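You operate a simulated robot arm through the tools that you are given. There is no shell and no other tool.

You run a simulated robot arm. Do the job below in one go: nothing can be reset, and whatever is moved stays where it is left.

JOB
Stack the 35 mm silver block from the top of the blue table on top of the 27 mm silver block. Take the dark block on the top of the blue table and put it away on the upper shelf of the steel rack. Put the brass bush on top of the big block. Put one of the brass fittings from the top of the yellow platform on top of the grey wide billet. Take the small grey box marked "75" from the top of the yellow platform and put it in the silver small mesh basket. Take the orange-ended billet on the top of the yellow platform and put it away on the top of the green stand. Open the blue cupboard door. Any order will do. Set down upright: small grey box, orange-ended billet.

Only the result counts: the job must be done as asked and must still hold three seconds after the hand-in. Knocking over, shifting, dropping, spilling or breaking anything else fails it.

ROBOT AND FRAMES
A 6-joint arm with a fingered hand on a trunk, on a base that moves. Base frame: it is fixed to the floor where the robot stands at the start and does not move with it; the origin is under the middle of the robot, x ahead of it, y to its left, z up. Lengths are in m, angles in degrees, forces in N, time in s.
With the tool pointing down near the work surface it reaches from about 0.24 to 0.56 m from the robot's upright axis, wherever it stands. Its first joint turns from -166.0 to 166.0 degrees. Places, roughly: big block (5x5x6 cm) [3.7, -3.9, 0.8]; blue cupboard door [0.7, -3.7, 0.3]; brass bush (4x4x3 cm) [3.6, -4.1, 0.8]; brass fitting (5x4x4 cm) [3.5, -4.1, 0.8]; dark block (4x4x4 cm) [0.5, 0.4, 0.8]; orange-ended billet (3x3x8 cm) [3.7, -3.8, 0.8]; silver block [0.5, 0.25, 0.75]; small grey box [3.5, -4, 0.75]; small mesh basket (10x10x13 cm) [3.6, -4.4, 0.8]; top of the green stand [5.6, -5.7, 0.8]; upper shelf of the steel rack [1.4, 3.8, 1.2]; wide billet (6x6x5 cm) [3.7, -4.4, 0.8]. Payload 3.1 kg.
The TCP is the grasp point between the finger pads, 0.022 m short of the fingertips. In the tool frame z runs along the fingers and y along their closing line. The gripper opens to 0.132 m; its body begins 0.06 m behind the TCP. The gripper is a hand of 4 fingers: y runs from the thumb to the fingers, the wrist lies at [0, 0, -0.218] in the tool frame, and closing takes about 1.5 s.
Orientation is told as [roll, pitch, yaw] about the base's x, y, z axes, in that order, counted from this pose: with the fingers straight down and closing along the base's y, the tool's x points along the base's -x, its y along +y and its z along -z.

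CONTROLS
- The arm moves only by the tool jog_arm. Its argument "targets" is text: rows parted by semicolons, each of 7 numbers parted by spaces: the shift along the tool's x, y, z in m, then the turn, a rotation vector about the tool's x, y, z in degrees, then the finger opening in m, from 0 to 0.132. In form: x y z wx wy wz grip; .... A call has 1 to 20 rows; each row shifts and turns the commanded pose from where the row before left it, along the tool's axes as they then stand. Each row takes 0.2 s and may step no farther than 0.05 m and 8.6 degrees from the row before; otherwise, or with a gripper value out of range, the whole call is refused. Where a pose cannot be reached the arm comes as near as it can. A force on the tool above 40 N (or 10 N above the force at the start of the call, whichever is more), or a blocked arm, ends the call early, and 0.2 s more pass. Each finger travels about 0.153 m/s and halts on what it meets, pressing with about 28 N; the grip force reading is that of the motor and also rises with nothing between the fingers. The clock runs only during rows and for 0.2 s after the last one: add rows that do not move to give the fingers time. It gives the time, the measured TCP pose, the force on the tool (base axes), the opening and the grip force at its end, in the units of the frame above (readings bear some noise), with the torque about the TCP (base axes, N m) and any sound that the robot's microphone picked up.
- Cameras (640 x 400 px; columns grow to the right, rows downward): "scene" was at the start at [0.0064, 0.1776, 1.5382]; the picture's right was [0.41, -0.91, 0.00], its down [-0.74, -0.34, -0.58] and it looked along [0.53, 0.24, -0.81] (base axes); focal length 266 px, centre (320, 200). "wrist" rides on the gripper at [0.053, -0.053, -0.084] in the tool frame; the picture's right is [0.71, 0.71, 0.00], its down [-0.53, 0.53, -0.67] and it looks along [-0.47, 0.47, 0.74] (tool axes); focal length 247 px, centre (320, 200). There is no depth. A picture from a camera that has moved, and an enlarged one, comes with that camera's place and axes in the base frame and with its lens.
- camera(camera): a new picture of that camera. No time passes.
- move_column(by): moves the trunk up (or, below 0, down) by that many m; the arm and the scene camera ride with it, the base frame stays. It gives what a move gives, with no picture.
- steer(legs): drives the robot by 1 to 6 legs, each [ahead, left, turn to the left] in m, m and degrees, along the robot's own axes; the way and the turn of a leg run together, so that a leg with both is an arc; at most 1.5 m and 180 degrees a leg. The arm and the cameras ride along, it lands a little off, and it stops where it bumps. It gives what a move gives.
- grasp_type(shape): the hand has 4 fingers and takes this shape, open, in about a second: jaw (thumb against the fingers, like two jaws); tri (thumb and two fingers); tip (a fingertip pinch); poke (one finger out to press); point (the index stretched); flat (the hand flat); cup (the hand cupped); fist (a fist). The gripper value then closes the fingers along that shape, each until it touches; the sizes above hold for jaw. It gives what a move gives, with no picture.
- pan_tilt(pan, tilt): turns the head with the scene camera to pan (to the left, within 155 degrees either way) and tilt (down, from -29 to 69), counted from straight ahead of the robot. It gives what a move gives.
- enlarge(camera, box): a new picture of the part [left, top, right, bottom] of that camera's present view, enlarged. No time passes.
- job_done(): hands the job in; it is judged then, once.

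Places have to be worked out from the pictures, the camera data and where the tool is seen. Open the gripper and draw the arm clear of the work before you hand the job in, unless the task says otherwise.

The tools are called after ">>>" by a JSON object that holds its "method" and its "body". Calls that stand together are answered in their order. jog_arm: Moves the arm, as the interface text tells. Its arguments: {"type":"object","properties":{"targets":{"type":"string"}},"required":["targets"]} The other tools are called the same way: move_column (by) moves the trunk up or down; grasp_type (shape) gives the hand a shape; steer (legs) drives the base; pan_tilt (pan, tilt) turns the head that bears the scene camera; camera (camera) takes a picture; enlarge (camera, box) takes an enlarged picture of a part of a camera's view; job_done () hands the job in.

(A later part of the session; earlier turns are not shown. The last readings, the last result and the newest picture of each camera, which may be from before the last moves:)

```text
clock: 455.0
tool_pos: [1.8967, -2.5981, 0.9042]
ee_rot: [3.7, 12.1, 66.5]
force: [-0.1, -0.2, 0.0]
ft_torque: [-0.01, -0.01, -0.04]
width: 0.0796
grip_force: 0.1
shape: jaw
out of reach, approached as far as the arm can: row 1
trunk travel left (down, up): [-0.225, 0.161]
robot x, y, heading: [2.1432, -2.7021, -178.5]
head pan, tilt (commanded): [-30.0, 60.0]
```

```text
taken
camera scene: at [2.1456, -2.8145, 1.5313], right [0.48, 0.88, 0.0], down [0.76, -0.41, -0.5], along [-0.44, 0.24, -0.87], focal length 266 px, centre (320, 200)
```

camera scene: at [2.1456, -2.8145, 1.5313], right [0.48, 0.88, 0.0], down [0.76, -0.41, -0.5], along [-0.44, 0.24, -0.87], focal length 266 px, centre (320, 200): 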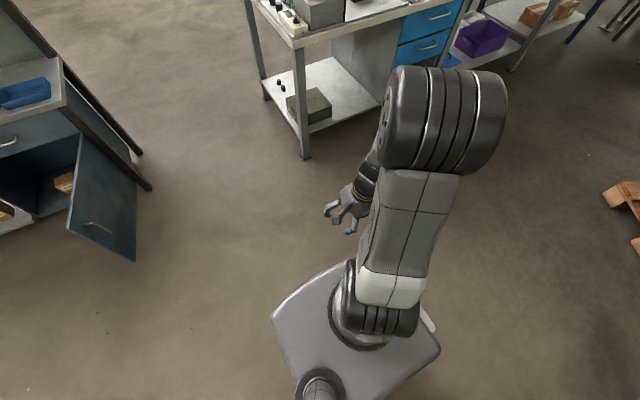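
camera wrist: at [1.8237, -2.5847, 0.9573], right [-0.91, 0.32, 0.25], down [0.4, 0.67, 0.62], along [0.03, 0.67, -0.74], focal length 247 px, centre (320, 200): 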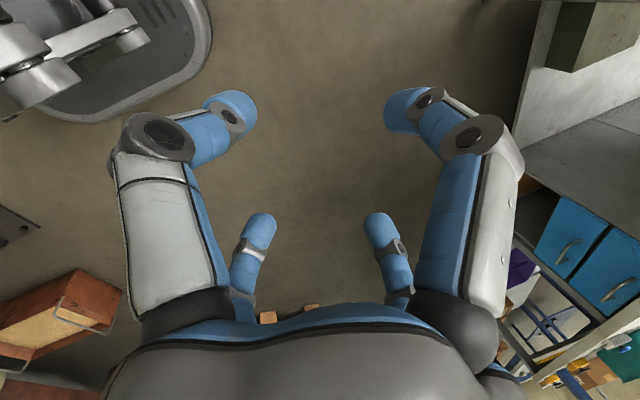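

That freed up (only the first row was limited). I continue turning so the tilt moves from ahead via left toward the robot.

>>> {"method": "jog_arm", "body": {"targets": "0.0019 -0.0064 -0.0001 1.677 0.505 -7.806 0.08; 0.0019 -0.0064 -0.0001 1.677 0.505 -7.806 0.08; 0.0019 -0.0064 -0.0001 1.677 0.505 -7.806 0.08; 0.0019 -0.0064 -0.0001 1.677 0.505 -7.806 0.08; 0.0019 -0.0064 -0.0001 1.677 0.505 -7.806 0.08; 0.0019 -0.0064 -0.0001 1.677 0.505 -7.806 0.08; 0.0019 -0.0064 -0.0001 1.677 0.505 -7.806 0.08; 0.0019 -0.0064 -0.0001 1.677 0.505 -7.806 0.08; 0.0019 -0.0064 -0.0001 1.677 0.505 -7.806 0.08; 0.0019 -0.0064 -0.0001 1.677 0.505 -7.806 0.08; 0 0 0 0 0 0 0.08"}}

>>> {"method": "camera", "body": {"camera": "scene"}}

```text
clock: 457.4
tool_pos: [1.9501, -2.6406, 0.8655]
ee_rot: [4.4, 11.7, 146.4]
force: [-19.9, -3.6, 7.0]
ft_torque: [-0.06, -1.14, -0.68]
width: 0.0785
grip_force: 0.0
shape: jaw
out of reach, approached as far as the arm can: row 8, 9, 10
trunk travel left (down, up): [-0.225, 0.161]
robot x, y, heading: [2.1376, -2.6997, -178.3]
head pan, tilt (commanded): [-30.0, 60.0]
```

```text
taken
camera scene: at [2.146, -2.8144, 1.5313], right [0.48, 0.88, 0.0], down [0.76, -0.41, -0.5], along [-0.44, 0.24, -0.87], focal length 266 px, centre (320, 200)
```

scene: 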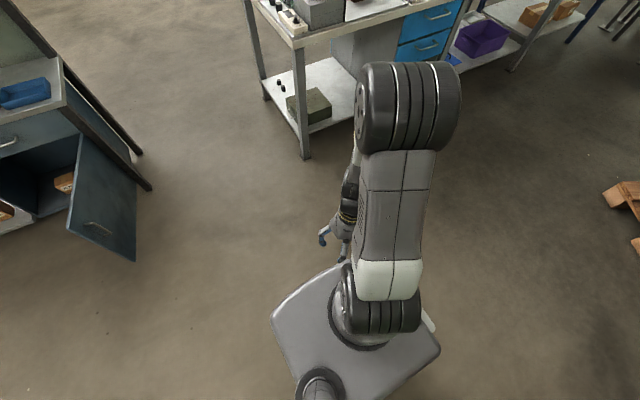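

The hand now touches my own torso (20 N), so I move it outward and up right away.

>>> {"method": "jog_arm", "body": {"targets": "-0.0326 0.0226 -0.005 0 0 0 0.08; -0.0285 0.0241 -0.0245 0 0 0 0.08; -0.0285 0.0241 -0.0245 0 0 0 0.08; -0.0285 0.0241 -0.0245 0 0 0 0.08; 0 0 0 0 0 0 0.08"}}

>>> {"method": "camera", "body": {"camera": "scene"}}

```text
clock: 458.6
tool_pos: [1.8124, -2.6851, 0.8807]
ee_rot: [5.8, 12.3, 146.3]
force: [0.6, 0.9, -0.6]
ft_torque: [0.03, 0.01, -0.01]
width: 0.0796
grip_force: 0.1
shape: jaw
out of reach, approached as far as the arm can: row 1, 2, 3, 4
trunk travel left (down, up): [-0.225, 0.161]
robot x, y, heading: [2.1386, -2.6989, -178.6]
head pan, tilt (commanded): [-30.0, 60.0]
```

```text
taken
camera scene: at [2.1459, -2.8145, 1.5313], right [0.48, 0.88, 0.0], down [0.76, -0.41, -0.5], along [-0.44, 0.24, -0.87], focal length 266 px, centre (320, 200)
```

scene: 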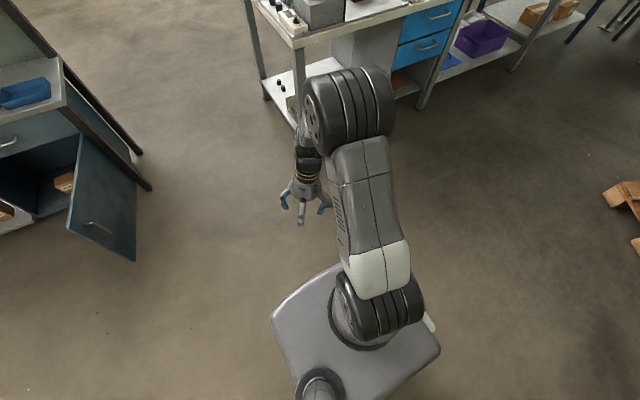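

I am clear of the torso. I finish turning the tilt until it points straight back toward the robot, then test whether the arm can extend.

>>> {"method": "jog_arm", "body": {"targets": "0.003 -0.0065 -0.0001 1.704 0.79 -7.776 0.08; 0.003 -0.0065 -0.0001 1.704 0.79 -7.776 0.08; 0.003 -0.0065 -0.0001 1.704 0.79 -7.776 0.08; 0.003 -0.0065 -0.0001 1.704 0.79 -7.776 0.08; 0.003 -0.0065 -0.0001 1.704 0.79 -7.776 0.08; 0.003 -0.0065 -0.0001 1.704 0.79 -7.776 0.08; 0.003 -0.0065 -0.0001 1.704 0.79 -7.776 0.08; 0 0 0 0 0 0 0.08"}}

>>> {"method": "camera", "body": {"camera": "scene"}}

```text
clock: 460.4
tool_pos: [1.9415, -2.7563, 0.7845]
ee_rot: [5.3, 13.3, -157.3]
force: [-0.1, 0.2, 0.3]
ft_torque: [-0.01, -0.01, -0.01]
width: 0.0796
grip_force: 0.0
shape: jaw
out of reach, approached as far as the arm can: row 1, 2, 3, 4, 5, 6, 7
trunk travel left (down, up): [-0.225, 0.161]
robot x, y, heading: [2.1406, -2.6992, -178.4]
head pan, tilt (commanded): [-30.0, 60.0]
```

```text
taken
camera scene: at [2.1456, -2.8144, 1.5313], right [0.48, 0.88, 0.0], down [0.76, -0.41, -0.5], along [-0.44, 0.24, -0.87], focal length 266 px, centre (320, 200)
```

scene: 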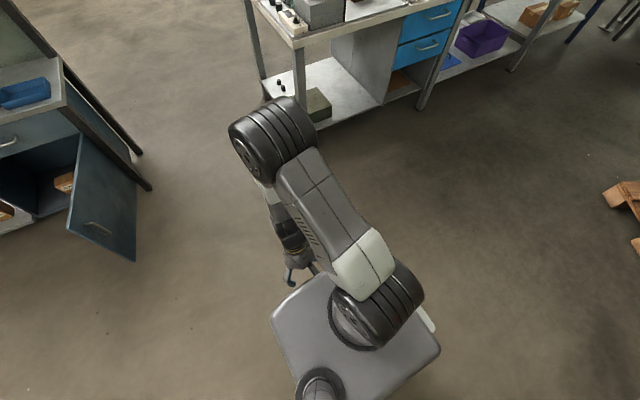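

The tilt now points back toward the robot, which should be the normal wrist branch. I try extending outward and up from here.

>>> {"method": "jog_arm", "body": {"targets": "-0.0268 -0.011 -0.028 0 0 0 0.08; -0.0268 -0.011 -0.028 0 0 0 0.08; -0.0268 -0.011 -0.028 0 0 0 0.08; -0.0268 -0.011 -0.028 0 0 0 0.08; -0.0268 -0.011 -0.028 0 0 0 0.08; -0.0268 -0.011 -0.028 0 0 0 0.08; 0 0 0 0 0 0 0.08"}}

>>> {"method": "camera", "body": {"camera": "scene"}}

```text
clock: 462.0
tool_pos: [1.8857, -2.8413, 0.805]
ee_rot: [7.0, 12.9, -157.5]
force: [-0.8, 0.3, 0.0]
ft_torque: [0.0, -0.02, 0.01]
width: 0.0796
grip_force: 0.1
shape: jaw
out of reach, approached as far as the arm can: row 1, 2, 3, 4, 5, 6
trunk travel left (down, up): [-0.225, 0.161]
robot x, y, heading: [2.143, -2.7026, -178.9]
head pan, tilt (commanded): [-30.0, 60.0]
```

```text
taken
camera scene: at [2.1457, -2.8144, 1.5313], right [0.48, 0.88, 0.0], down [0.76, -0.41, -0.5], along [-0.44, 0.24, -0.87], focal length 266 px, centre (320, 200)
```

scene: 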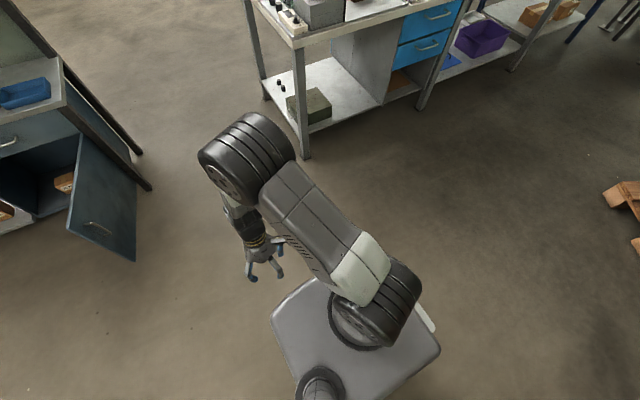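

I probe which motions are actually limited: first a small pure lift.

>>> {"method": "jog_arm", "body": {"targets": "0.0069 0.0027 -0.029 0 0 0 0.08; 0 0 0 0 0 0 0.08"}}

>>> {"method": "jog_arm", "body": {"targets": "0 0 0 2 5 0 0.08; 0 0 0 0 0 0 0.08"}}

>>> {"method": "jog_arm", "body": {"targets": "0 0 0 -2 -5 0 0.08; 0 0 0 -2 -5 0 0.08; 0 0 0 0 0 0 0.08"}}

```text
clock: 462.6
tool_pos: [1.9072, -2.8487, 0.822]
ee_rot: [6.2, 13.5, -157.6]
force: [-0.6, -0.5, -0.2]
ft_torque: [-0.01, -0.02, 0.01]
width: 0.0797
grip_force: 0.1
shape: jaw
out of reach, approached as far as the arm can: row 1
trunk travel left (down, up): [-0.225, 0.161]
robot x, y, heading: [2.1381, -2.6978, -178.6]
head pan, tilt (commanded): [-30.0, 60.0]
```

```text
clock: 463.2
tool_pos: [1.938, -2.8614, 0.8059]
ee_rot: [4.5, 18.4, -157.1]
force: [0.1, 0.5, 1.1]
ft_torque: [-0.01, -0.02, -0.02]
width: 0.0796
grip_force: 0.1
shape: jaw
out of reach, approached as far as the arm can: row 1
trunk travel left (down, up): [-0.225, 0.161]
robot x, y, heading: [2.1404, -2.7013, -178.6]
head pan, tilt (commanded): [-30.0, 60.0]
```

```text
clock: 464.0
tool_pos: [1.9368, -2.8626, 0.8045]
ee_rot: [6.4, 9.0, -157.9]
force: [-1.3, 0.0, -0.3]
ft_torque: [-0.02, -0.01, -0.03]
width: 0.0798
grip_force: 0.0
shape: jaw
trunk travel left (down, up): [-0.225, 0.161]
robot x, y, heading: [2.1388, -2.7003, -178.2]
head pan, tilt (commanded): [-30.0, 60.0]
```

>>> {"method": "jog_arm", "body": {"targets": "0 0 0 -2 -4.5 0 0.08; 0 0 0 -2 -4.5 0 0.08; 0 0 0 0 0 0 0.08"}}

>>> {"method": "jog_arm", "body": {"targets": "-0.03 0 0 0 0 0 0.08; -0.03 0 0 0 0 0 0.08; 0 0 0 0 0 0 0.08"}}

>>> {"method": "jog_arm", "body": {"targets": "0 0 -0.03 0 0 0 0.08; 0 0 -0.03 0 0 0 0.08; 0 0 0 0 0 0 0.08"}}

```text
clock: 464.8
tool_pos: [1.9378, -2.8634, 0.8043]
ee_rot: [10.1, 1.0, -159.1]
force: [0.2, 0.3, -0.5]
ft_torque: [-0.01, 0.02, 0.0]
width: 0.0796
grip_force: 0.1
shape: jaw
trunk travel left (down, up): [-0.225, 0.161]
robot x, y, heading: [2.1438, -2.7009, -178.6]
head pan, tilt (commanded): [-30.0, 60.0]
```

```text
clock: 465.6
tool_pos: [1.8832, -2.8852, 0.8046]
ee_rot: [10.4, 0.0, -159.1]
force: [0.3, -0.2, 0.5]
ft_torque: [-0.01, -0.01, 0.0]
width: 0.0798
grip_force: 0.1
shape: jaw
trunk travel left (down, up): [-0.225, 0.161]
robot x, y, heading: [2.1424, -2.7026, -178.5]
head pan, tilt (commanded): [-30.0, 60.0]
```

```text
clock: 466.4
tool_pos: [1.8781, -2.8749, 0.8646]
ee_rot: [10.4, -0.1, -159.1]
force: [0.2, 0.3, 0.2]
ft_torque: [-0.01, 0.0, 0.01]
width: 0.0792
grip_force: 0.0
shape: jaw
trunk travel left (down, up): [-0.225, 0.161]
robot x, y, heading: [2.1393, -2.7013, -178.3]
head pan, tilt (commanded): [-30.0, 60.0]
```

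Now the motions are free. I level the remaining 10° roll and extend further.

>>> {"method": "jog_arm", "body": {"targets": "0 0 0 5.2 0 0 0.08; 0 0 0 5.2 0 0 0.08; 0 0 0 0 0 0 0.08"}}

>>> {"method": "jog_arm", "body": {"targets": "-0.03 0 -0.02 0 0 0 0.08; -0.03 0 -0.02 0 0 0 0.08; -0.03 0 -0.02 0 0 0 0.08; 0 0 0 0 0 0 0.08"}}

>>> {"method": "camera", "body": {"camera": "scene"}}

```text
clock: 467.2
tool_pos: [1.8779, -2.8756, 0.8623]
ee_rot: [5.6, 0.0, -159.2]
force: [-0.9, -0.4, 1.4]
ft_torque: [0.0, 0.0, -0.02]
width: 0.0794
grip_force: 0.0
shape: jaw
out of reach, approached as far as the arm can: row 2
trunk travel left (down, up): [-0.225, 0.161]
robot x, y, heading: [2.1416, -2.6994, -178.4]
head pan, tilt (commanded): [-30.0, 60.0]
```

```text
clock: 468.2
tool_pos: [1.8197, -2.8874, 0.8842]
ee_rot: [8.3, -0.8, -159.3]
force: [-0.5, -0.4, 0.3]
ft_torque: [0.01, -0.01, -0.01]
width: 0.0798
grip_force: 0.0
shape: jaw
out of reach, approached as far as the arm can: row 1, 2, 3
trunk travel left (down, up): [-0.225, 0.161]
robot x, y, heading: [2.1363, -2.7008, -178.2]
head pan, tilt (commanded): [-30.0, 60.0]
```

```text
taken
camera scene: at [2.146, -2.8145, 1.5313], right [0.48, 0.88, 0.0], down [0.76, -0.41, -0.5], along [-0.44, 0.24, -0.87], focal length 266 px, centre (320, 200)
```

scene: 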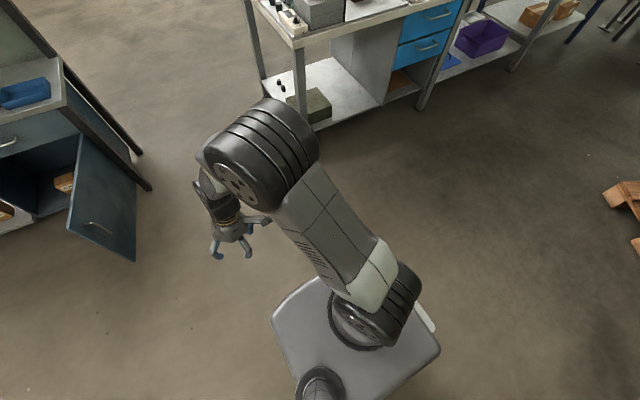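

I now understand: the forearm-roll joint sits near its ±166° stop with the wrist bent the opposite way, and my earlier crossing missed the arm's true plane by about 8° (the forearm is offset 7 cm sideways). I unwind it around the true forearm axis, through the left side, with the wrist held still.

>>> {"method": "jog_arm", "body": {"targets": "0.0021 0.0185 -0.0008 -4.85 0.545 6.84 0.08; 0.0021 0.0185 -0.0008 -4.85 0.545 6.84 0.08; 0.0021 0.0185 -0.0008 -4.85 0.545 6.84 0.08; 0.0021 0.0185 -0.0008 -4.85 0.545 6.84 0.08; 0.0021 0.0185 -0.0008 -4.85 0.545 6.84 0.08; 0.0021 0.0185 -0.0008 -4.85 0.545 6.84 0.08; 0.0021 0.0185 -0.0008 -4.85 0.545 6.84 0.08; 0.0021 0.0185 -0.0008 -4.85 0.545 6.84 0.08; 0.0021 0.0185 -0.0008 -4.85 0.545 6.84 0.08; 0.0021 0.0185 -0.0008 -4.85 0.545 6.84 0.08; 0 0 0 0 0 0 0.08"}}

>>> {"method": "camera", "body": {"camera": "scene"}}

```text
clock: 470.6
tool_pos: [1.8025, -3.0362, 0.9671]
ee_rot: [40.4, 34.1, 139.8]
force: [-0.1, -0.4, -1.0]
ft_torque: [-0.04, 0.01, -0.01]
width: 0.0795
grip_force: 0.1
shape: jaw
trunk travel left (down, up): [-0.225, 0.161]
robot x, y, heading: [2.1384, -2.7012, -178.5]
head pan, tilt (commanded): [-30.0, 60.0]
```

```text
taken
camera scene: at [2.1456, -2.8146, 1.5313], right [0.48, 0.88, 0.0], down [0.76, -0.41, -0.5], along [-0.44, 0.24, -0.87], focal length 266 px, centre (320, 200)
```

scene: 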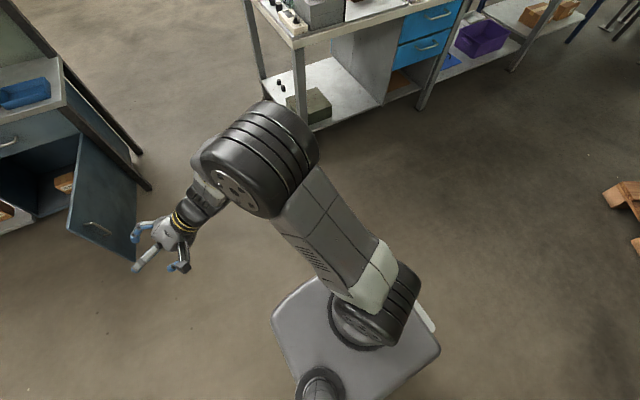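

>>> {"method": "jog_arm", "body": {"targets": "0.0021 0.0182 -0.0008 -4.775 0.537 6.734 0.08; 0.0021 0.0182 -0.0008 -4.775 0.537 6.734 0.08; 0.0021 0.0182 -0.0008 -4.775 0.537 6.734 0.08; 0.0021 0.0182 -0.0008 -4.775 0.537 6.734 0.08; 0.0021 0.0182 -0.0008 -4.775 0.537 6.734 0.08; 0.0021 0.0182 -0.0008 -4.775 0.537 6.734 0.08; 0.0021 0.0182 -0.0008 -4.775 0.537 6.734 0.08; 0.0021 0.0182 -0.0008 -4.775 0.537 6.734 0.08; 0.0021 0.0182 -0.0008 -4.775 0.537 6.734 0.08; 0.0021 0.0182 -0.0008 -4.775 0.537 6.734 0.08; 0 0 0 0 0 0 0.08"}}

>>> {"method": "camera", "body": {"camera": "scene"}}

>>> {"method": "enlarge", "body": {"camera": "scene", "box": [80, 80, 440, 360]}}

```text
clock: 473.0
tool_pos: [1.6598, -2.9998, 1.0459]
ee_rot: [-12.4, 71.6, 24.1]
force: [0.4, 0.0, 0.0]
ft_torque: [-0.02, 0.0, 0.03]
width: 0.0796
grip_force: 0.0
shape: jaw
trunk travel left (down, up): [-0.225, 0.161]
robot x, y, heading: [2.1391, -2.7029, -178.7]
head pan, tilt (commanded): [-30.0, 60.0]
```

```text
taken
camera scene: at [2.1456, -2.8146, 1.5313], right [0.48, 0.88, 0.0], down [0.76, -0.41, -0.5], along [-0.44, 0.24, -0.87], focal length 266 px, centre (320, 200)
```

scene: 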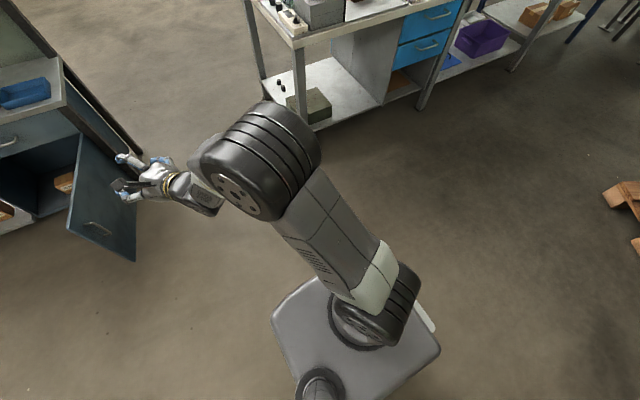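

```text
1.43 times, centred on (260, 220) of scene
camera zoom: at [2.1456, -2.8146, 1.5313], right [0.48, 0.88, 0.0], down [0.76, -0.41, -0.5], along [-0.44, 0.24, -0.87], focal length 380 px, centre (406, 171)
```

zoom: 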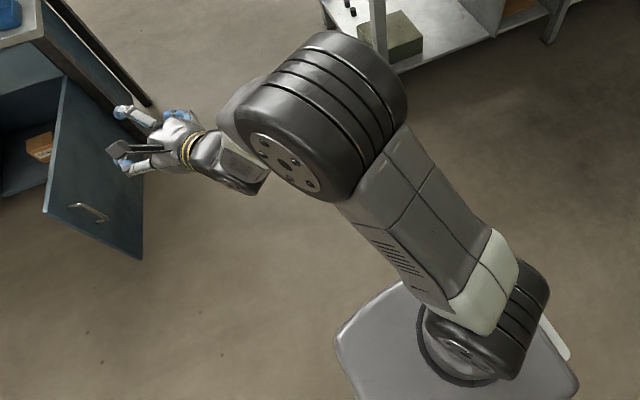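

The unwinding went without limits. To cross through the straight pose exactly in the arm's plane, I measure the elbow cylinder's axis direction in an enlarged view.

>>> {"method": "enlarge", "body": {"camera": "scene", "box": [170, 80, 350, 240]}}

>>> {"method": "camera", "body": {"camera": "wrist"}}

```text
2.50 times, centred on (260, 160) of scene
camera zoom: at [2.1456, -2.8146, 1.5313], right [0.48, 0.88, 0.0], down [0.76, -0.41, -0.5], along [-0.44, 0.24, -0.87], focal length 665 px, centre (470, 300)
```

zoom: 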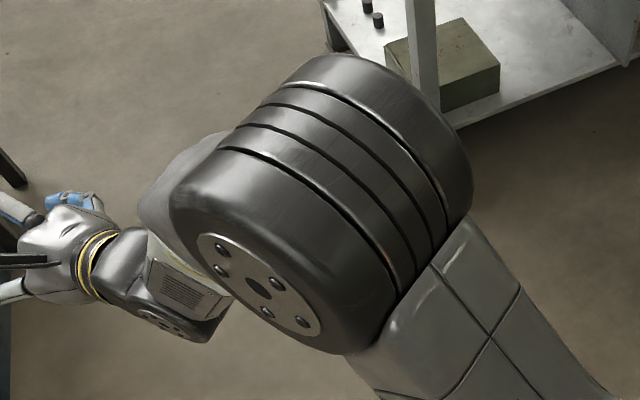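

```text
taken
camera wrist: at [1.7383, -3.0014, 1.1258], right [-0.62, 0.48, 0.62], down [0.35, 0.88, -0.33], along [-0.7, 0.02, -0.71], focal length 247 px, centre (320, 200)
```

wrist: 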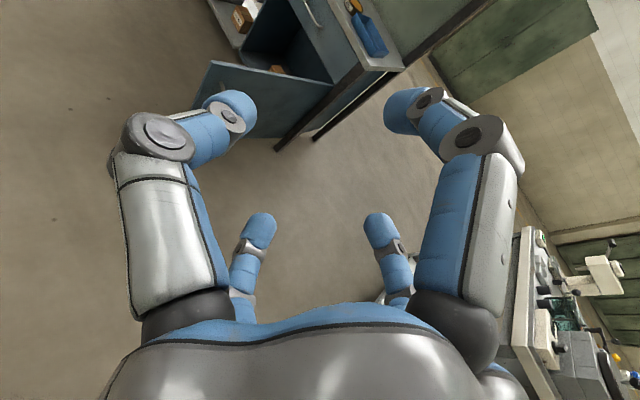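

The elbow axis gives the arm plane at azimuth ≈213°; the hand is within 4° of it on the bent-up side. I correct that azimuth and pitch the hand down through the forearm line in full steps.

>>> {"method": "jog_arm", "body": {"targets": "0.001 0.0137 -0.0005 -3.606 0.258 1.17 0.08; -0.0311 0.0022 -0.0022 -0.581 -8.18 0 0.08; -0.0311 0.0022 -0.0022 -0.581 -8.18 0 0.08; -0.0311 0.0022 -0.0022 -0.581 -8.18 0 0.08; -0.0311 0.0022 -0.0022 -0.581 -8.18 0 0.08; -0.0311 0.0022 -0.0022 -0.581 -8.18 0 0.08; -0.0311 0.0022 -0.0022 -0.581 -8.18 0 0.08; 0 0 0 0 0 0 0.08"}}

>>> {"method": "camera", "body": {"camera": "scene"}}

```text
clock: 474.8
tool_pos: [1.7337, -2.9232, 0.9209]
ee_rot: [0.4, 27.5, 28.7]
force: [0.6, 0.2, -0.3]
ft_torque: [-0.03, -0.03, -0.01]
width: 0.0794
grip_force: 0.0
shape: jaw
out of reach, approached as far as the arm can: row 6, 7
trunk travel left (down, up): [-0.225, 0.161]
robot x, y, heading: [2.1423, -2.7015, -178.5]
head pan, tilt (commanded): [-30.0, 60.0]
```

```text
taken
camera scene: at [2.1456, -2.8146, 1.5313], right [0.48, 0.88, 0.0], down [0.76, -0.41, -0.5], along [-0.44, 0.24, -0.87], focal length 266 px, centre (320, 200)
```

scene: 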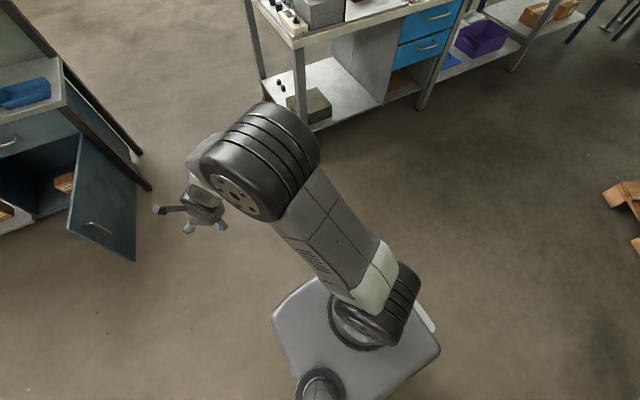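

The limits show the roll joint swung to its other stop instead of the bend crossing zero, so the hand passed slightly to the right of the true plane (azimuth is nearer 217°). I pitch back up and retry with that azimuth.

>>> {"method": "jog_arm", "body": {"targets": "0.0309 -0.004 -0.0022 1.05 8.11 0.6 0.08; 0.0309 -0.004 -0.0022 1.05 8.11 0.6 0.08; 0.0309 -0.004 -0.0022 1.05 8.11 0.6 0.08; 0.0309 -0.004 -0.0022 1.05 8.11 0.6 0.08; 0.0309 -0.004 -0.0022 1.05 8.11 0.6 0.08; 0 0 0 0 0 0 0.08"}}

>>> {"method": "enlarge", "body": {"camera": "scene", "box": [170, 80, 350, 240]}}

```text
clock: 476.2
tool_pos: [1.6565, -2.983, 1.0302]
ee_rot: [-13.7, 67.9, 17.4]
force: [0.2, 0.1, -0.3]
ft_torque: [0.02, 0.03, -0.02]
width: 0.0795
grip_force: 0.0
shape: jaw
out of reach, approached as far as the arm can: row 1
trunk travel left (down, up): [-0.225, 0.161]
robot x, y, heading: [2.1435, -2.7002, -178.5]
head pan, tilt (commanded): [-30.0, 60.0]
```

```text
2.50 times, centred on (260, 160) of scene
camera zoom: at [2.1457, -2.8146, 1.5313], right [0.48, 0.88, 0.0], down [0.76, -0.41, -0.5], along [-0.44, 0.24, -0.87], focal length 665 px, centre (470, 300)
```

zoom: 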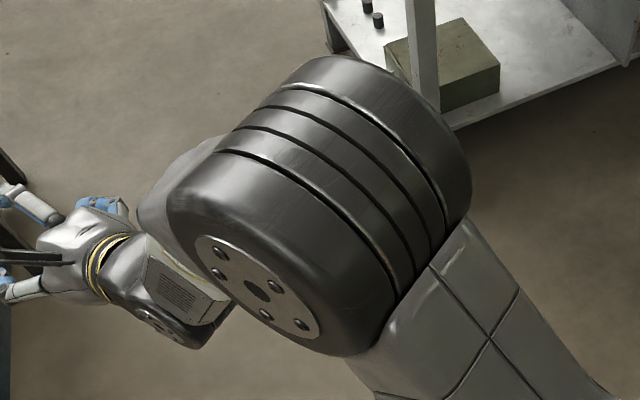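

I set the hand's azimuth to about 217° and pitch down again through the forearm line, this time all the way to vertical.

>>> {"method": "jog_arm", "body": {"targets": "-0.0008 -0.0176 -0.0007 4.54 -0.436 -1.79 0.08; 0 0 0 0 0 0 0.08"}}

```text
clock: 476.8
tool_pos: [1.6673, -2.9978, 1.0304]
ee_rot: [-13.8, 67.7, 22.4]
force: [0.2, 0.5, 0.4]
ft_torque: [-0.02, -0.01, -0.01]
width: 0.0793
grip_force: 0.1
shape: jaw
trunk travel left (down, up): [-0.225, 0.161]
robot x, y, heading: [2.142, -2.6993, -178.6]
head pan, tilt (commanded): [-30.0, 60.0]
```

>>> {"method": "jog_arm", "body": {"targets": "-0.0318 0.0031 -0.0023 -0.803 -8.36 0.036 0.08; -0.0318 0.0031 -0.0023 -0.803 -8.36 0.036 0.08; -0.0318 0.0031 -0.0023 -0.803 -8.36 0.036 0.08; -0.0318 0.0031 -0.0023 -0.803 -8.36 0.036 0.08; -0.0318 0.0031 -0.0023 -0.803 -8.36 0.036 0.08; 0 0 0 0 0 0 0.08"}}

>>> {"method": "jog_arm", "body": {"targets": "-0.0318 0.0031 -0.0023 -0.803 -8.36 0.036 0.08; -0.0318 0.0031 -0.0023 -0.803 -8.36 0.036 0.08; -0.0318 0.0031 -0.0023 -0.803 -8.36 0.036 0.08; 0 0 0 0 0 0 0.08"}}

>>> {"method": "camera", "body": {"camera": "scene"}}

```text
clock: 478.2
tool_pos: [1.7462, -2.9325, 0.9123]
ee_rot: [-1.7, 30.0, 30.7]
force: [0.3, 0.8, 0.1]
ft_torque: [-0.04, -0.01, 0.01]
width: 0.0797
grip_force: 0.1
shape: jaw
out of reach, approached as far as the arm can: row 5
trunk travel left (down, up): [-0.225, 0.161]
robot x, y, heading: [2.1425, -2.7009, -178.8]
head pan, tilt (commanded): [-30.0, 60.0]
```

```text
clock: 479.2
tool_pos: [1.8262, -2.8776, 0.8938]
ee_rot: [-0.4, 1.1, 31.4]
force: [0.2, 0.2, 0.8]
ft_torque: [0.02, 0.0, 0.0]
width: 0.0797
grip_force: 0.0
shape: jaw
out of reach, approached as far as the arm can: row 1
trunk travel left (down, up): [-0.225, 0.161]
robot x, y, heading: [2.1393, -2.7028, -178.5]
head pan, tilt (commanded): [-30.0, 60.0]
```

```text
taken
camera scene: at [2.1457, -2.8146, 1.5313], right [0.48, 0.88, 0.0], down [0.76, -0.41, -0.5], along [-0.44, 0.24, -0.87], focal length 266 px, centre (320, 200)
```

scene: 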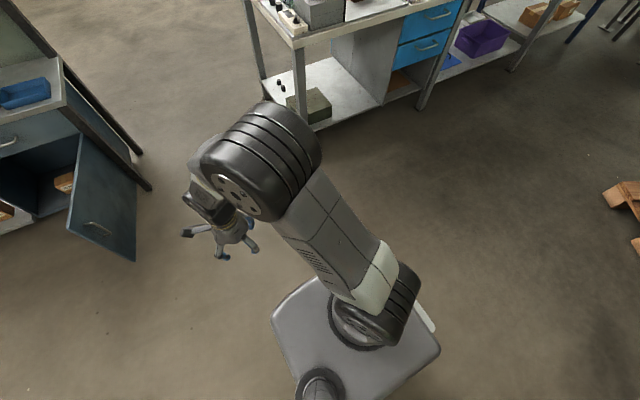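

The hand crossed properly: it is vertical again and moving without limits. I lift it and turn the yaw back to its usual relation to the robot.

>>> {"method": "jog_arm", "body": {"targets": "0 0 -0.03 0 0 0 0.08; 0 0 -0.03 0 0 0 0.08; 0 0 -0.03 0 0 0 0.08; 0 0 0 0 0 -8.35 0.08; 0 0 0 0 0 -8.35 0.08; 0 0 0 0 0 -8.35 0.08; 0 0 0 0 0 -8.35 0.08; 0 0 0 0 0 -8.35 0.08; 0 0 0 0 0 -8.35 0.08; 0 0 0 0 0 -8.35 0.08; 0 0 0 0 0 -8.35 0.08; 0 0 0 0 0 -8.35 0.08; 0 0 0 0 0 -8.35 0.08; 0 0 0 0 0 -8.35 0.08; 0 0 0 0 0 -8.35 0.08; 0 0 0 0 0 -8.35 0.08; 0 0 0 0 0 -8.35 0.08; 0 0 0 0 0 -8.35 0.08; 0 0 0 0 0 -8.35 0.08; 0 0 0 0 0 -8.35 0.08"}}

>>> {"method": "camera", "body": {"camera": "scene"}}

```text
clock: 483.4
tool_pos: [1.8261, -2.8777, 0.9822]
ee_rot: [0.9, -0.7, 173.7]
force: [-1.0, 0.4, -0.4]
ft_torque: [0.01, -0.02, 0.01]
width: 0.0794
grip_force: 0.1
shape: jaw
trunk travel left (down, up): [-0.225, 0.161]
robot x, y, heading: [2.1438, -2.7031, -178.7]
head pan, tilt (commanded): [-30.0, 60.0]
```

```text
taken
camera scene: at [2.1457, -2.8146, 1.5313], right [0.48, 0.88, 0.0], down [0.76, -0.41, -0.5], along [-0.44, 0.24, -0.87], focal length 266 px, centre (320, 200)
```

scene: 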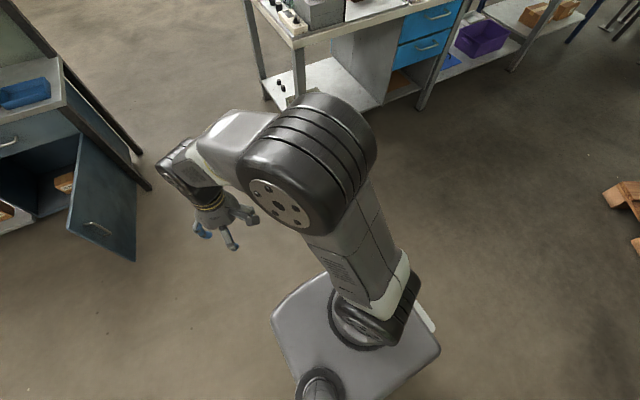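

The arm is back to its normal posture. I centre the hand and check the gap between the benches before driving through to the west side.

>>> {"method": "jog_arm", "body": {"targets": "-0.0076 -0.0412 -0.015 0 0 0 0.08; -0.0076 -0.0412 -0.015 0 0 0 0.08; -0.0076 -0.0412 -0.015 0 0 0 0.08; -0.0076 -0.0412 -0.015 0 0 0 0.08; 0 0 0 0 0 0 0.08"}}

>>> {"method": "steer", "body": {"legs": [[0.3, 0.15, -1.3]]}}

>>> {"method": "pan_tilt", "body": {"pan": 0, "tilt": 30}}

>>> {"method": "camera", "body": {"camera": "scene"}}

```text
clock: 484.6
tool_pos: [1.816, -2.7084, 1.0403]
ee_rot: [1.0, -0.7, 173.6]
force: [-0.2, 0.2, 0.2]
ft_torque: [-0.02, -0.02, -0.02]
width: 0.0796
grip_force: 0.0
shape: jaw
trunk travel left (down, up): [-0.225, 0.161]
robot x, y, heading: [2.1409, -2.7045, -178.8]
head pan, tilt (commanded): [-30.0, 60.0]
```

```text
clock: 486.8
tool_pos: [1.5236, -2.8532, 1.0405]
ee_rot: [1.0, -0.6, 171.6]
force: [-0.3, -1.5, -0.2]
ft_torque: [0.03, 0.01, 0.0]
width: 0.0796
grip_force: 0.0
shape: jaw
trunk travel left (down, up): [-0.225, 0.161]
robot x, y, heading: [1.8492, -2.8539, 179.3]
head pan, tilt (commanded): [-30.0, 60.0]
```

```text
clock: 487.8
tool_pos: [1.5242, -2.8527, 1.0396]
ee_rot: [1.0, -0.6, 171.7]
force: [-0.1, 0.5, 0.0]
ft_torque: [0.01, 0.01, 0.01]
width: 0.0801
grip_force: 0.0
shape: jaw
trunk travel left (down, up): [-0.225, 0.161]
robot x, y, heading: [1.8519, -2.8505, 179.8]
head pan, tilt (commanded): [0.0, 30.0]
```

```text
taken
camera scene: at [1.8176, -3.0025, 1.5733], right [0.01, 1.0, 0.0], down [0.5, 0.0, -0.87], along [-0.87, 0.01, -0.5], focal length 266 px, centre (320, 200)
```

scene: 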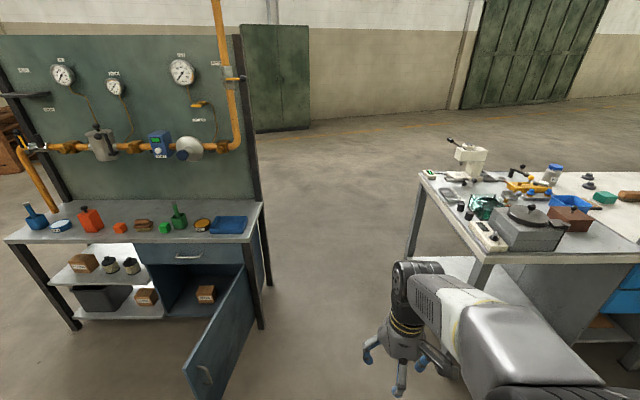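

The gap is about 1.1 m wide (y −3.34…−2.25) and clear. I drive through it to the west aisle.

>>> {"method": "steer", "body": {"legs": [[1.4, -0.03, 0], [1.25, 0, 0]]}}

>>> {"method": "pan_tilt", "body": {"pan": -80, "tilt": 20}}

>>> {"method": "camera", "body": {"camera": "scene"}}

```text
clock: 500.7
tool_pos: [-1.1429, -2.7941, 1.0394]
ee_rot: [1.0, -0.7, 172.2]
force: [0.2, 0.5, 0.2]
ft_torque: [0.02, 0.03, -0.01]
width: 0.0799
grip_force: 0.1
shape: jaw
trunk travel left (down, up): [-0.225, 0.161]
robot x, y, heading: [-0.8232, -2.7943, -179.6]
head pan, tilt (commanded): [0.0, 30.0]
```

```text
clock: 502.2
tool_pos: [-1.1423, -2.7943, 1.0393]
ee_rot: [1.0, -0.8, 172.0]
force: [0.2, 0.5, 1.4]
ft_torque: [0.01, 0.01, 0.02]
width: 0.0797
grip_force: 0.1
shape: jaw
trunk travel left (down, up): [-0.225, 0.161]
robot x, y, heading: [-0.8179, -2.7931, -179.8]
head pan, tilt (commanded): [-80.0, 20.0]
```

```text
taken
camera scene: at [-0.7741, -2.849, 1.5894], right [0.98, 0.18, 0.0], down [0.06, -0.34, -0.94], along [-0.17, 0.92, -0.34], focal length 266 px, centre (320, 200)
```

scene: 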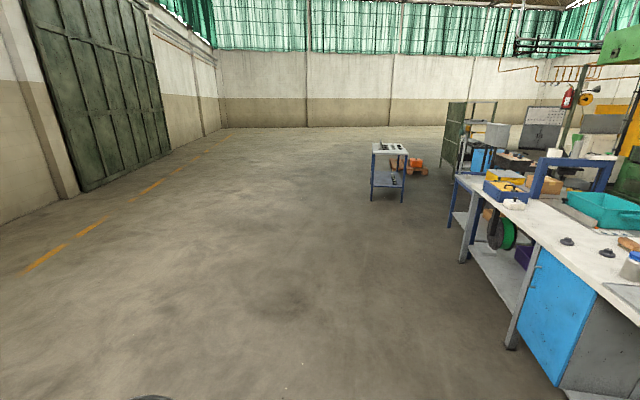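

This aisle is clear. I drive north along x≈−0.8, turn to face the blue table and approach its front.

>>> {"method": "steer", "body": {"legs": [[0, -1.4, 0], [0, -1.37, 0], [0, 0, 90], [0, 0, 89.8]]}}

>>> {"method": "pan_tilt", "body": {"pan": 0, "tilt": 40}}

>>> {"method": "camera", "body": {"camera": "scene"}}

```text
clock: 523.3
tool_pos: [-0.534, -0.0119, 1.0397]
ee_rot: [1.0, -0.7, -6.3]
force: [0.0, 0.3, -0.5]
ft_torque: [0.0, 0.05, -0.02]
width: 0.0796
grip_force: 0.1
shape: jaw
trunk travel left (down, up): [-0.225, 0.161]
robot x, y, heading: [-0.8612, -0.0211, 1.7]
head pan, tilt (commanded): [-80.0, 20.0]
```

```text
clock: 524.9
tool_pos: [-0.5341, -0.0128, 1.0404]
ee_rot: [1.0, -0.8, -6.2]
force: [-0.7, 0.1, 0.6]
ft_torque: [-0.04, -0.04, 0.02]
width: 0.0798
grip_force: 0.1
shape: jaw
trunk travel left (down, up): [-0.225, 0.161]
robot x, y, heading: [-0.8571, -0.0209, 1.6]
head pan, tilt (commanded): [0.0, 40.0]
```

```text
taken
camera scene: at [-0.8372, 0.1262, 1.558], right [0.03, -1.0, 0.0], down [-0.64, -0.02, -0.77], along [0.77, 0.02, -0.64], focal length 266 px, centre (320, 200)
```

scene: 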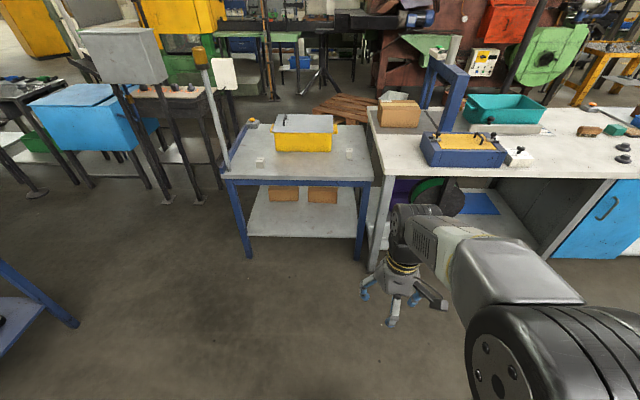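

I approach the table front to about (0, 0.03), squaring the heading.

>>> {"method": "steer", "body": {"legs": [[0.86, 0.039, -1.65]]}}

>>> {"method": "pan_tilt", "body": {"pan": 0, "tilt": 55}}

>>> {"method": "camera", "body": {"camera": "scene"}}

>>> {"method": "enlarge", "body": {"camera": "scene", "box": [330, 160, 430, 222]}}

```text
clock: 529.4
tool_pos: [0.3234, 0.0332, 1.0403]
ee_rot: [1.0, -0.6, -7.6]
force: [0.3, -0.5, -0.2]
ft_torque: [-0.02, 0.03, 0.01]
width: 0.0796
grip_force: 0.2
shape: jaw
trunk travel left (down, up): [-0.225, 0.161]
robot x, y, heading: [0.0034, 0.0309, 0.1]
head pan, tilt (commanded): [0.0, 40.0]
```

```text
clock: 530.2
tool_pos: [0.3235, 0.0341, 1.0409]
ee_rot: [1.0, -0.7, -7.8]
force: [0.1, 0.1, 0.1]
ft_torque: [0.01, 0.02, 0.01]
width: 0.0797
grip_force: 0.1
shape: jaw
trunk travel left (down, up): [-0.225, 0.161]
robot x, y, heading: [0.002, 0.0325, 0.4]
head pan, tilt (commanded): [0.0, 55.0]
```

```text
taken
camera scene: at [0.0098, 0.1797, 1.5374], right [0.01, -1.0, 0.0], down [-0.82, -0.01, -0.57], along [0.57, 0.0, -0.82], focal length 266 px, centre (320, 200)
```

scene: 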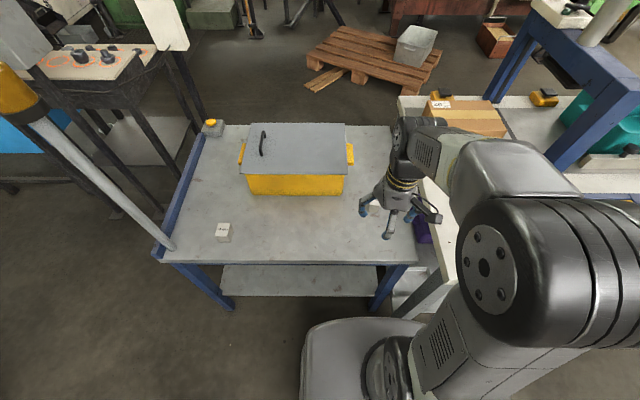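

```text
6.40 times, centred on (380, 191) of scene
camera zoom: at [0.0098, 0.1797, 1.5374], right [0.01, -1.0, 0.0], down [-0.82, -0.01, -0.57], along [0.57, 0.0, -0.82], focal length 1702 px, centre (-64, 258)
```

zoom: 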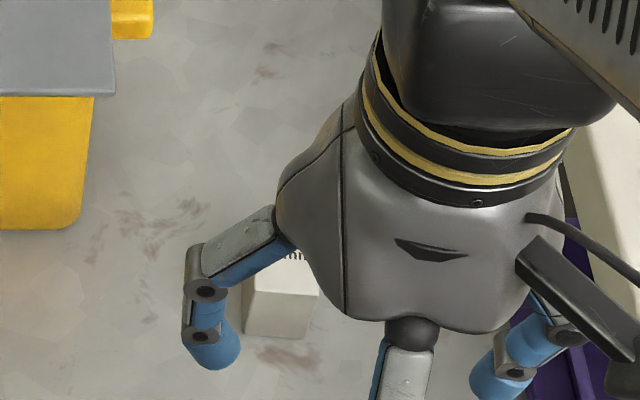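

I level the small tilt and move the hand over the 35 mm block at about (0.53, 0.0).

>>> {"method": "jog_arm", "body": {"targets": "0 0 0 1 0.7 7.7 0.09; -0.0352 0 0.0233 0 0 0 0.09; -0.0352 -0.0065 0.0233 0 0 0 0.09; -0.0352 -0.0065 0.0233 0 0 0 0.09; -0.0352 -0.0065 0.0233 0 0 0 0.09; -0.0352 -0.0065 0.0233 0 0 0 0.09; -0.0352 -0.0065 0.0233 0 0 0 0.09; 0 0 0 0 0 0 0.09"}}

>>> {"method": "camera", "body": {"camera": "wrist"}}

>>> {"method": "enlarge", "body": {"camera": "wrist", "box": [240, 40, 400, 140]}}

>>> {"method": "enlarge", "body": {"camera": "scene", "box": [330, 160, 430, 222]}}

```text
clock: 532.0
tool_pos: [0.5179, -0.0536, 0.8962]
ee_rot: [-0.1, 0.1, -15.4]
force: [-0.9, -0.4, -0.8]
ft_torque: [-0.03, -0.03, 0.01]
width: 0.0895
grip_force: 0.0
shape: jaw
trunk travel left (down, up): [-0.225, 0.161]
robot x, y, heading: [0.0022, 0.0339, 0.4]
head pan, tilt (commanded): [0.0, 55.0]
```

```text
taken
camera wrist: at [0.4522, -0.0908, 0.9814], right [-0.49, 0.87, 0.0], down [0.65, 0.37, 0.67], along [0.58, 0.33, -0.74], focal length 247 px, centre (320, 200)
```

wrist: 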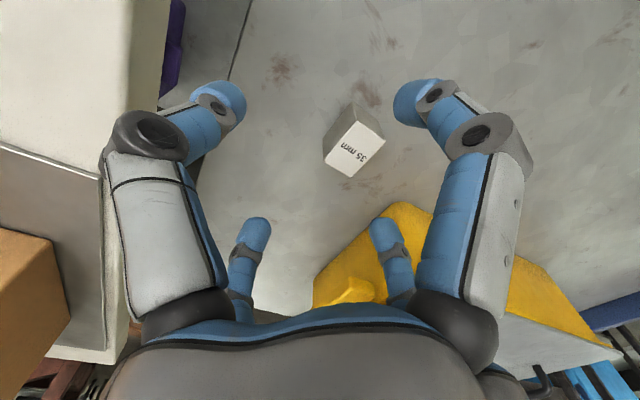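

```text
4.00 times, centred on (320, 90) of wrist
camera zoom: at [0.4522, -0.0908, 0.9814], right [-0.49, 0.87, 0.0], down [0.65, 0.37, 0.67], along [0.58, 0.33, -0.74], focal length 988 px, centre (320, 640)
```

zoom: 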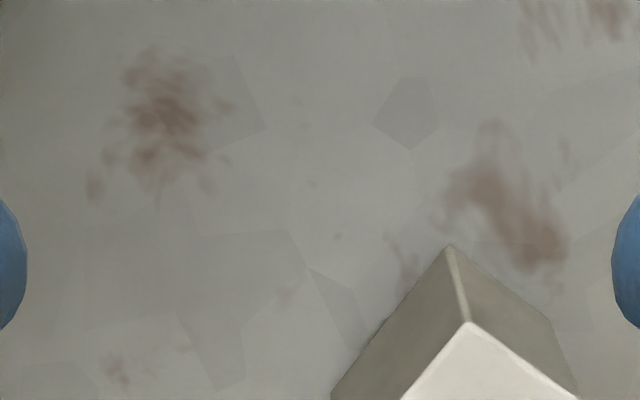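

```text
6.40 times, centred on (380, 191) of scene
camera zoom: at [0.0091, 0.1799, 1.5373], right [0.01, -1.0, 0.0], down [-0.82, -0.01, -0.57], along [0.57, 0.0, -0.82], focal length 1702 px, centre (-64, 258)
```

zoom: 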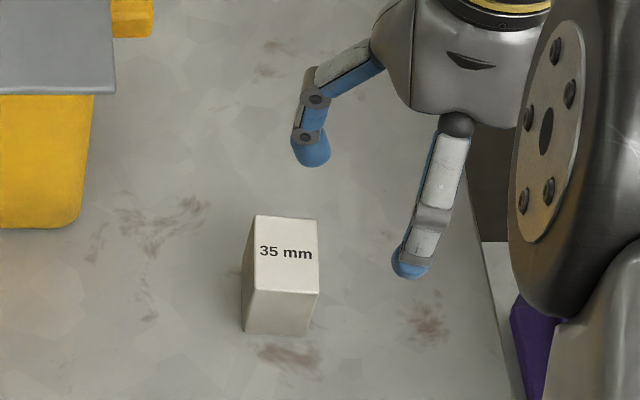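

The block is at about (0.536, −0.006), turned about −6°. I correct position and yaw, and descend to z≈0.85.

>>> {"method": "jog_arm", "body": {"targets": "-0.0026 0.0255 0 0 0 0 0.09; -0.0026 0.0255 0 0 0 0 0.09; 0 0 0 0 0 -4.7 0.09; 0 0 0 0 0 -4.7 0.09; 0 0 0.025 0 0 0 0.085; 0 0 0.025 0 0 0 0.085; 0 0 0 0 0 0 0.085"}}

>>> {"method": "camera", "body": {"camera": "wrist"}}

>>> {"method": "enlarge", "body": {"camera": "wrist", "box": [240, 80, 400, 180]}}

```text
clock: 533.6
tool_pos: [0.5354, -0.0051, 0.8493]
ee_rot: [0.1, 0.1, -5.9]
force: [-0.4, -0.1, 0.3]
ft_torque: [-0.02, 0.01, -0.02]
width: 0.0854
grip_force: 0.1
shape: jaw
trunk travel left (down, up): [-0.225, 0.161]
robot x, y, heading: [-0.0017, 0.0324, 0.4]
head pan, tilt (commanded): [0.0, 55.0]
```

```text
taken
camera wrist: at [0.4769, -0.0533, 0.9335], right [-0.63, 0.78, 0.0], down [0.58, 0.47, 0.67], along [0.52, 0.42, -0.74], focal length 247 px, centre (320, 200)
```

wrist: 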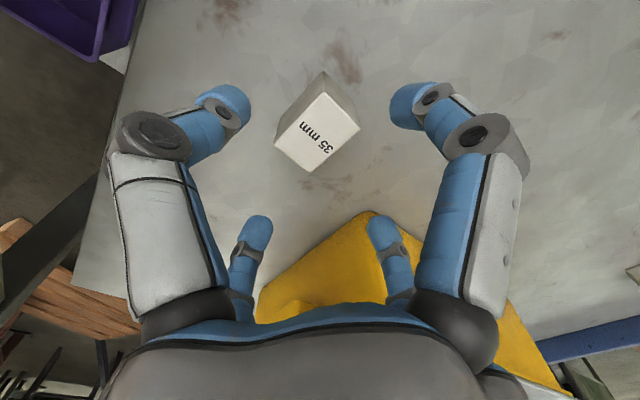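

```text
4.00 times, centred on (320, 130) of wrist
camera zoom: at [0.4769, -0.0533, 0.9335], right [-0.63, 0.78, 0.0], down [0.58, 0.47, 0.67], along [0.52, 0.42, -0.74], focal length 988 px, centre (320, 480)
```

zoom: 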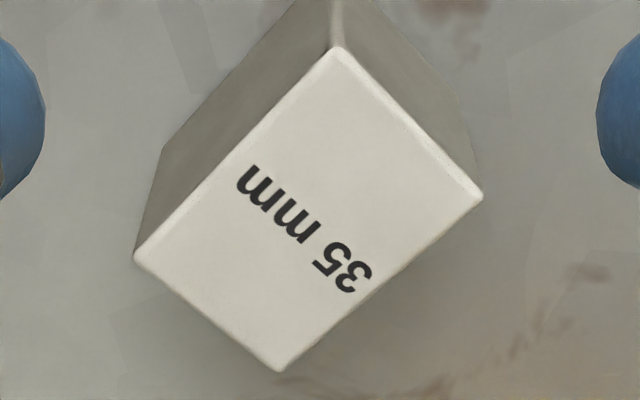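

Aligned within 2 mm. I descend to z≈0.784 and close on the 35 mm block.

>>> {"method": "jog_arm", "body": {"targets": "0 -0.0015 0.03 0 0 0 0.08; 0 0 0.025 0 0 0 0.08; 0 0 0.01 0 0 0 0.08; 0 0 0 0 0 0 0.06; 0 0 0 0 0 0 0.03; 0 0 0 0 0 0 0; 0 0 0 0 0 0 0; 0 0 0 0 0 0 0; 0 0 0 0 0 0 0; 0 0 0 0 0 0 0"}}

>>> {"method": "camera", "body": {"camera": "wrist"}}

```text
clock: 535.8
tool_pos: [0.5358, -0.0077, 0.7857]
ee_rot: [0.0, 0.0, -6.0]
force: [0.0, 0.3, -0.7]
ft_torque: [0.05, 0.0, -0.02]
width: 0.033
grip_force: 27.9
shape: jaw
trunk travel left (down, up): [-0.225, 0.161]
robot x, y, heading: [0.0015, 0.0306, 0.5]
head pan, tilt (commanded): [0.0, 55.0]
```

```text
taken
camera wrist: at [0.4767, -0.0549, 0.8697], right [-0.63, 0.78, 0.0], down [0.58, 0.47, 0.67], along [0.52, 0.42, -0.74], focal length 247 px, centre (320, 200)
```

wrist: 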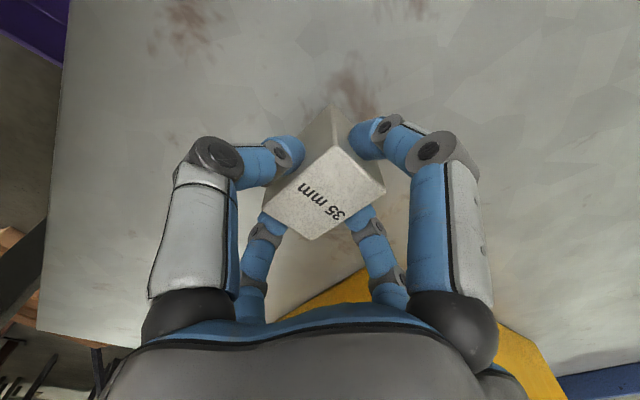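

Gripped. I lift the block, retract, and check it before the long drive to the table's back side.

>>> {"method": "jog_arm", "body": {"targets": "0 0 -0.01 0 0 0 0; 0 0 -0.02 0 0 0 0; 0 0 -0.03 0 0 0 0; 0 0 -0.04 0 0 0 0; 0 0 -0.04 0 0 0 0; 0 0 -0.04 0 0 0 0; 0 0 -0.03 0 0 0 0; 0.04 0.005 -0.01 0 0 0 0; 0.04 0.005 -0.01 0 0 0 0; 0.04 0.005 -0.01 0 0 0 0; 0.04 0.005 -0.01 0 0 0 0; 0.04 0.005 -0.01 0 0 0 0; 0 0 0 0 0 0 0"}}

>>> {"method": "camera", "body": {"camera": "wrist"}}

```text
clock: 538.6
tool_pos: [0.3411, 0.0381, 1.0462]
ee_rot: [0.1, 0.1, -6.0]
force: [-0.3, 0.3, -1.4]
ft_torque: [-0.01, 0.03, 0.02]
width: 0.0328
grip_force: 28.4
shape: jaw
trunk travel left (down, up): [-0.225, 0.161]
robot x, y, heading: [0.0008, 0.0339, 0.4]
head pan, tilt (commanded): [0.0, 55.0]
```

```text
taken
camera wrist: at [0.2825, -0.0083, 1.1309], right [-0.63, 0.78, 0.0], down [0.58, 0.47, 0.67], along [0.52, 0.42, -0.74], focal length 247 px, centre (320, 200)
```

wrist: 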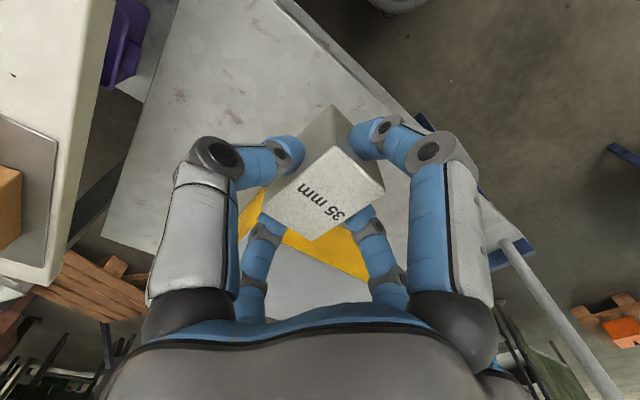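

Held firmly. I drive back out and south along the west aisle.

>>> {"method": "steer", "body": {"legs": [[-0.85, 0, -0.4], [0, -1.43, 0], [0, -1.42, 0]]}}

>>> {"method": "pan_tilt", "body": {"pan": 0, "tilt": 25}}

>>> {"method": "camera", "body": {"camera": "scene"}}

```text
clock: 556.6
tool_pos: [-0.4659, -2.8463, 1.0467]
ee_rot: [0.2, 0.1, -5.1]
force: [0.9, -0.4, -2.4]
ft_torque: [-0.01, 0.02, -0.04]
width: 0.0325
grip_force: 28.0
shape: jaw
trunk travel left (down, up): [-0.225, 0.161]
robot x, y, heading: [-0.8071, -2.8551, 1.2]
head pan, tilt (commanded): [0.0, 55.0]
```

```text
clock: 557.6
tool_pos: [-0.4658, -2.8455, 1.0453]
ee_rot: [0.1, 0.0, -5.3]
force: [0.6, -0.1, -2.6]
ft_torque: [0.01, 0.03, 0.0]
width: 0.0324
grip_force: 27.8
shape: jaw
trunk travel left (down, up): [-0.225, 0.161]
robot x, y, heading: [-0.8109, -2.8562, 1.1]
head pan, tilt (commanded): [0.0, 25.0]
```

```text
taken
camera scene: at [-0.779, -2.7089, 1.5813], right [0.02, -1.0, 0.0], down [-0.42, -0.01, -0.91], along [0.91, 0.02, -0.42], focal length 266 px, centre (320, 200)
```

scene: 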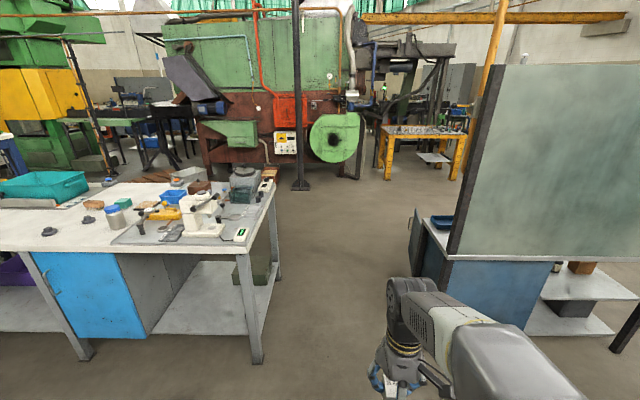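

The gap ahead is clear. I drive east through it into the middle aisle.

>>> {"method": "steer", "body": {"legs": [[1.3, 0.02, -1.1], [1.15, 0, 0]]}}

>>> {"method": "pan_tilt", "body": {"pan": 80, "tilt": 25}}

>>> {"method": "camera", "body": {"camera": "scene"}}

```text
clock: 569.5
tool_pos: [1.9748, -2.8173, 1.0461]
ee_rot: [0.1, 0.1, -5.8]
force: [-0.8, 0.3, -2.3]
ft_torque: [0.01, 0.03, 0.02]
width: 0.0326
grip_force: 28.1
shape: jaw
trunk travel left (down, up): [-0.225, 0.161]
robot x, y, heading: [1.6325, -2.8246, 0.2]
head pan, tilt (commanded): [0.0, 25.0]
```

```text
clock: 571.1
tool_pos: [1.9747, -2.8167, 1.0471]
ee_rot: [0.1, 0.1, -5.7]
force: [0.1, 0.1, -2.8]
ft_torque: [0.0, 0.0, 0.0]
width: 0.0325
grip_force: 28.0
shape: jaw
trunk travel left (down, up): [-0.225, 0.161]
robot x, y, heading: [1.6337, -2.8231, 0.7]
head pan, tilt (commanded): [80.0, 25.0]
```

```text
taken
camera scene: at [1.5861, -2.5878, 1.5813], right [0.99, -0.16, 0.0], down [-0.07, -0.42, -0.91], along [0.15, 0.89, -0.42], focal length 266 px, centre (320, 200)
```

scene: 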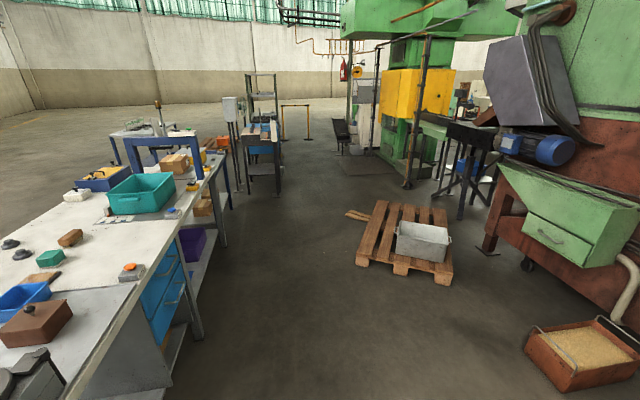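

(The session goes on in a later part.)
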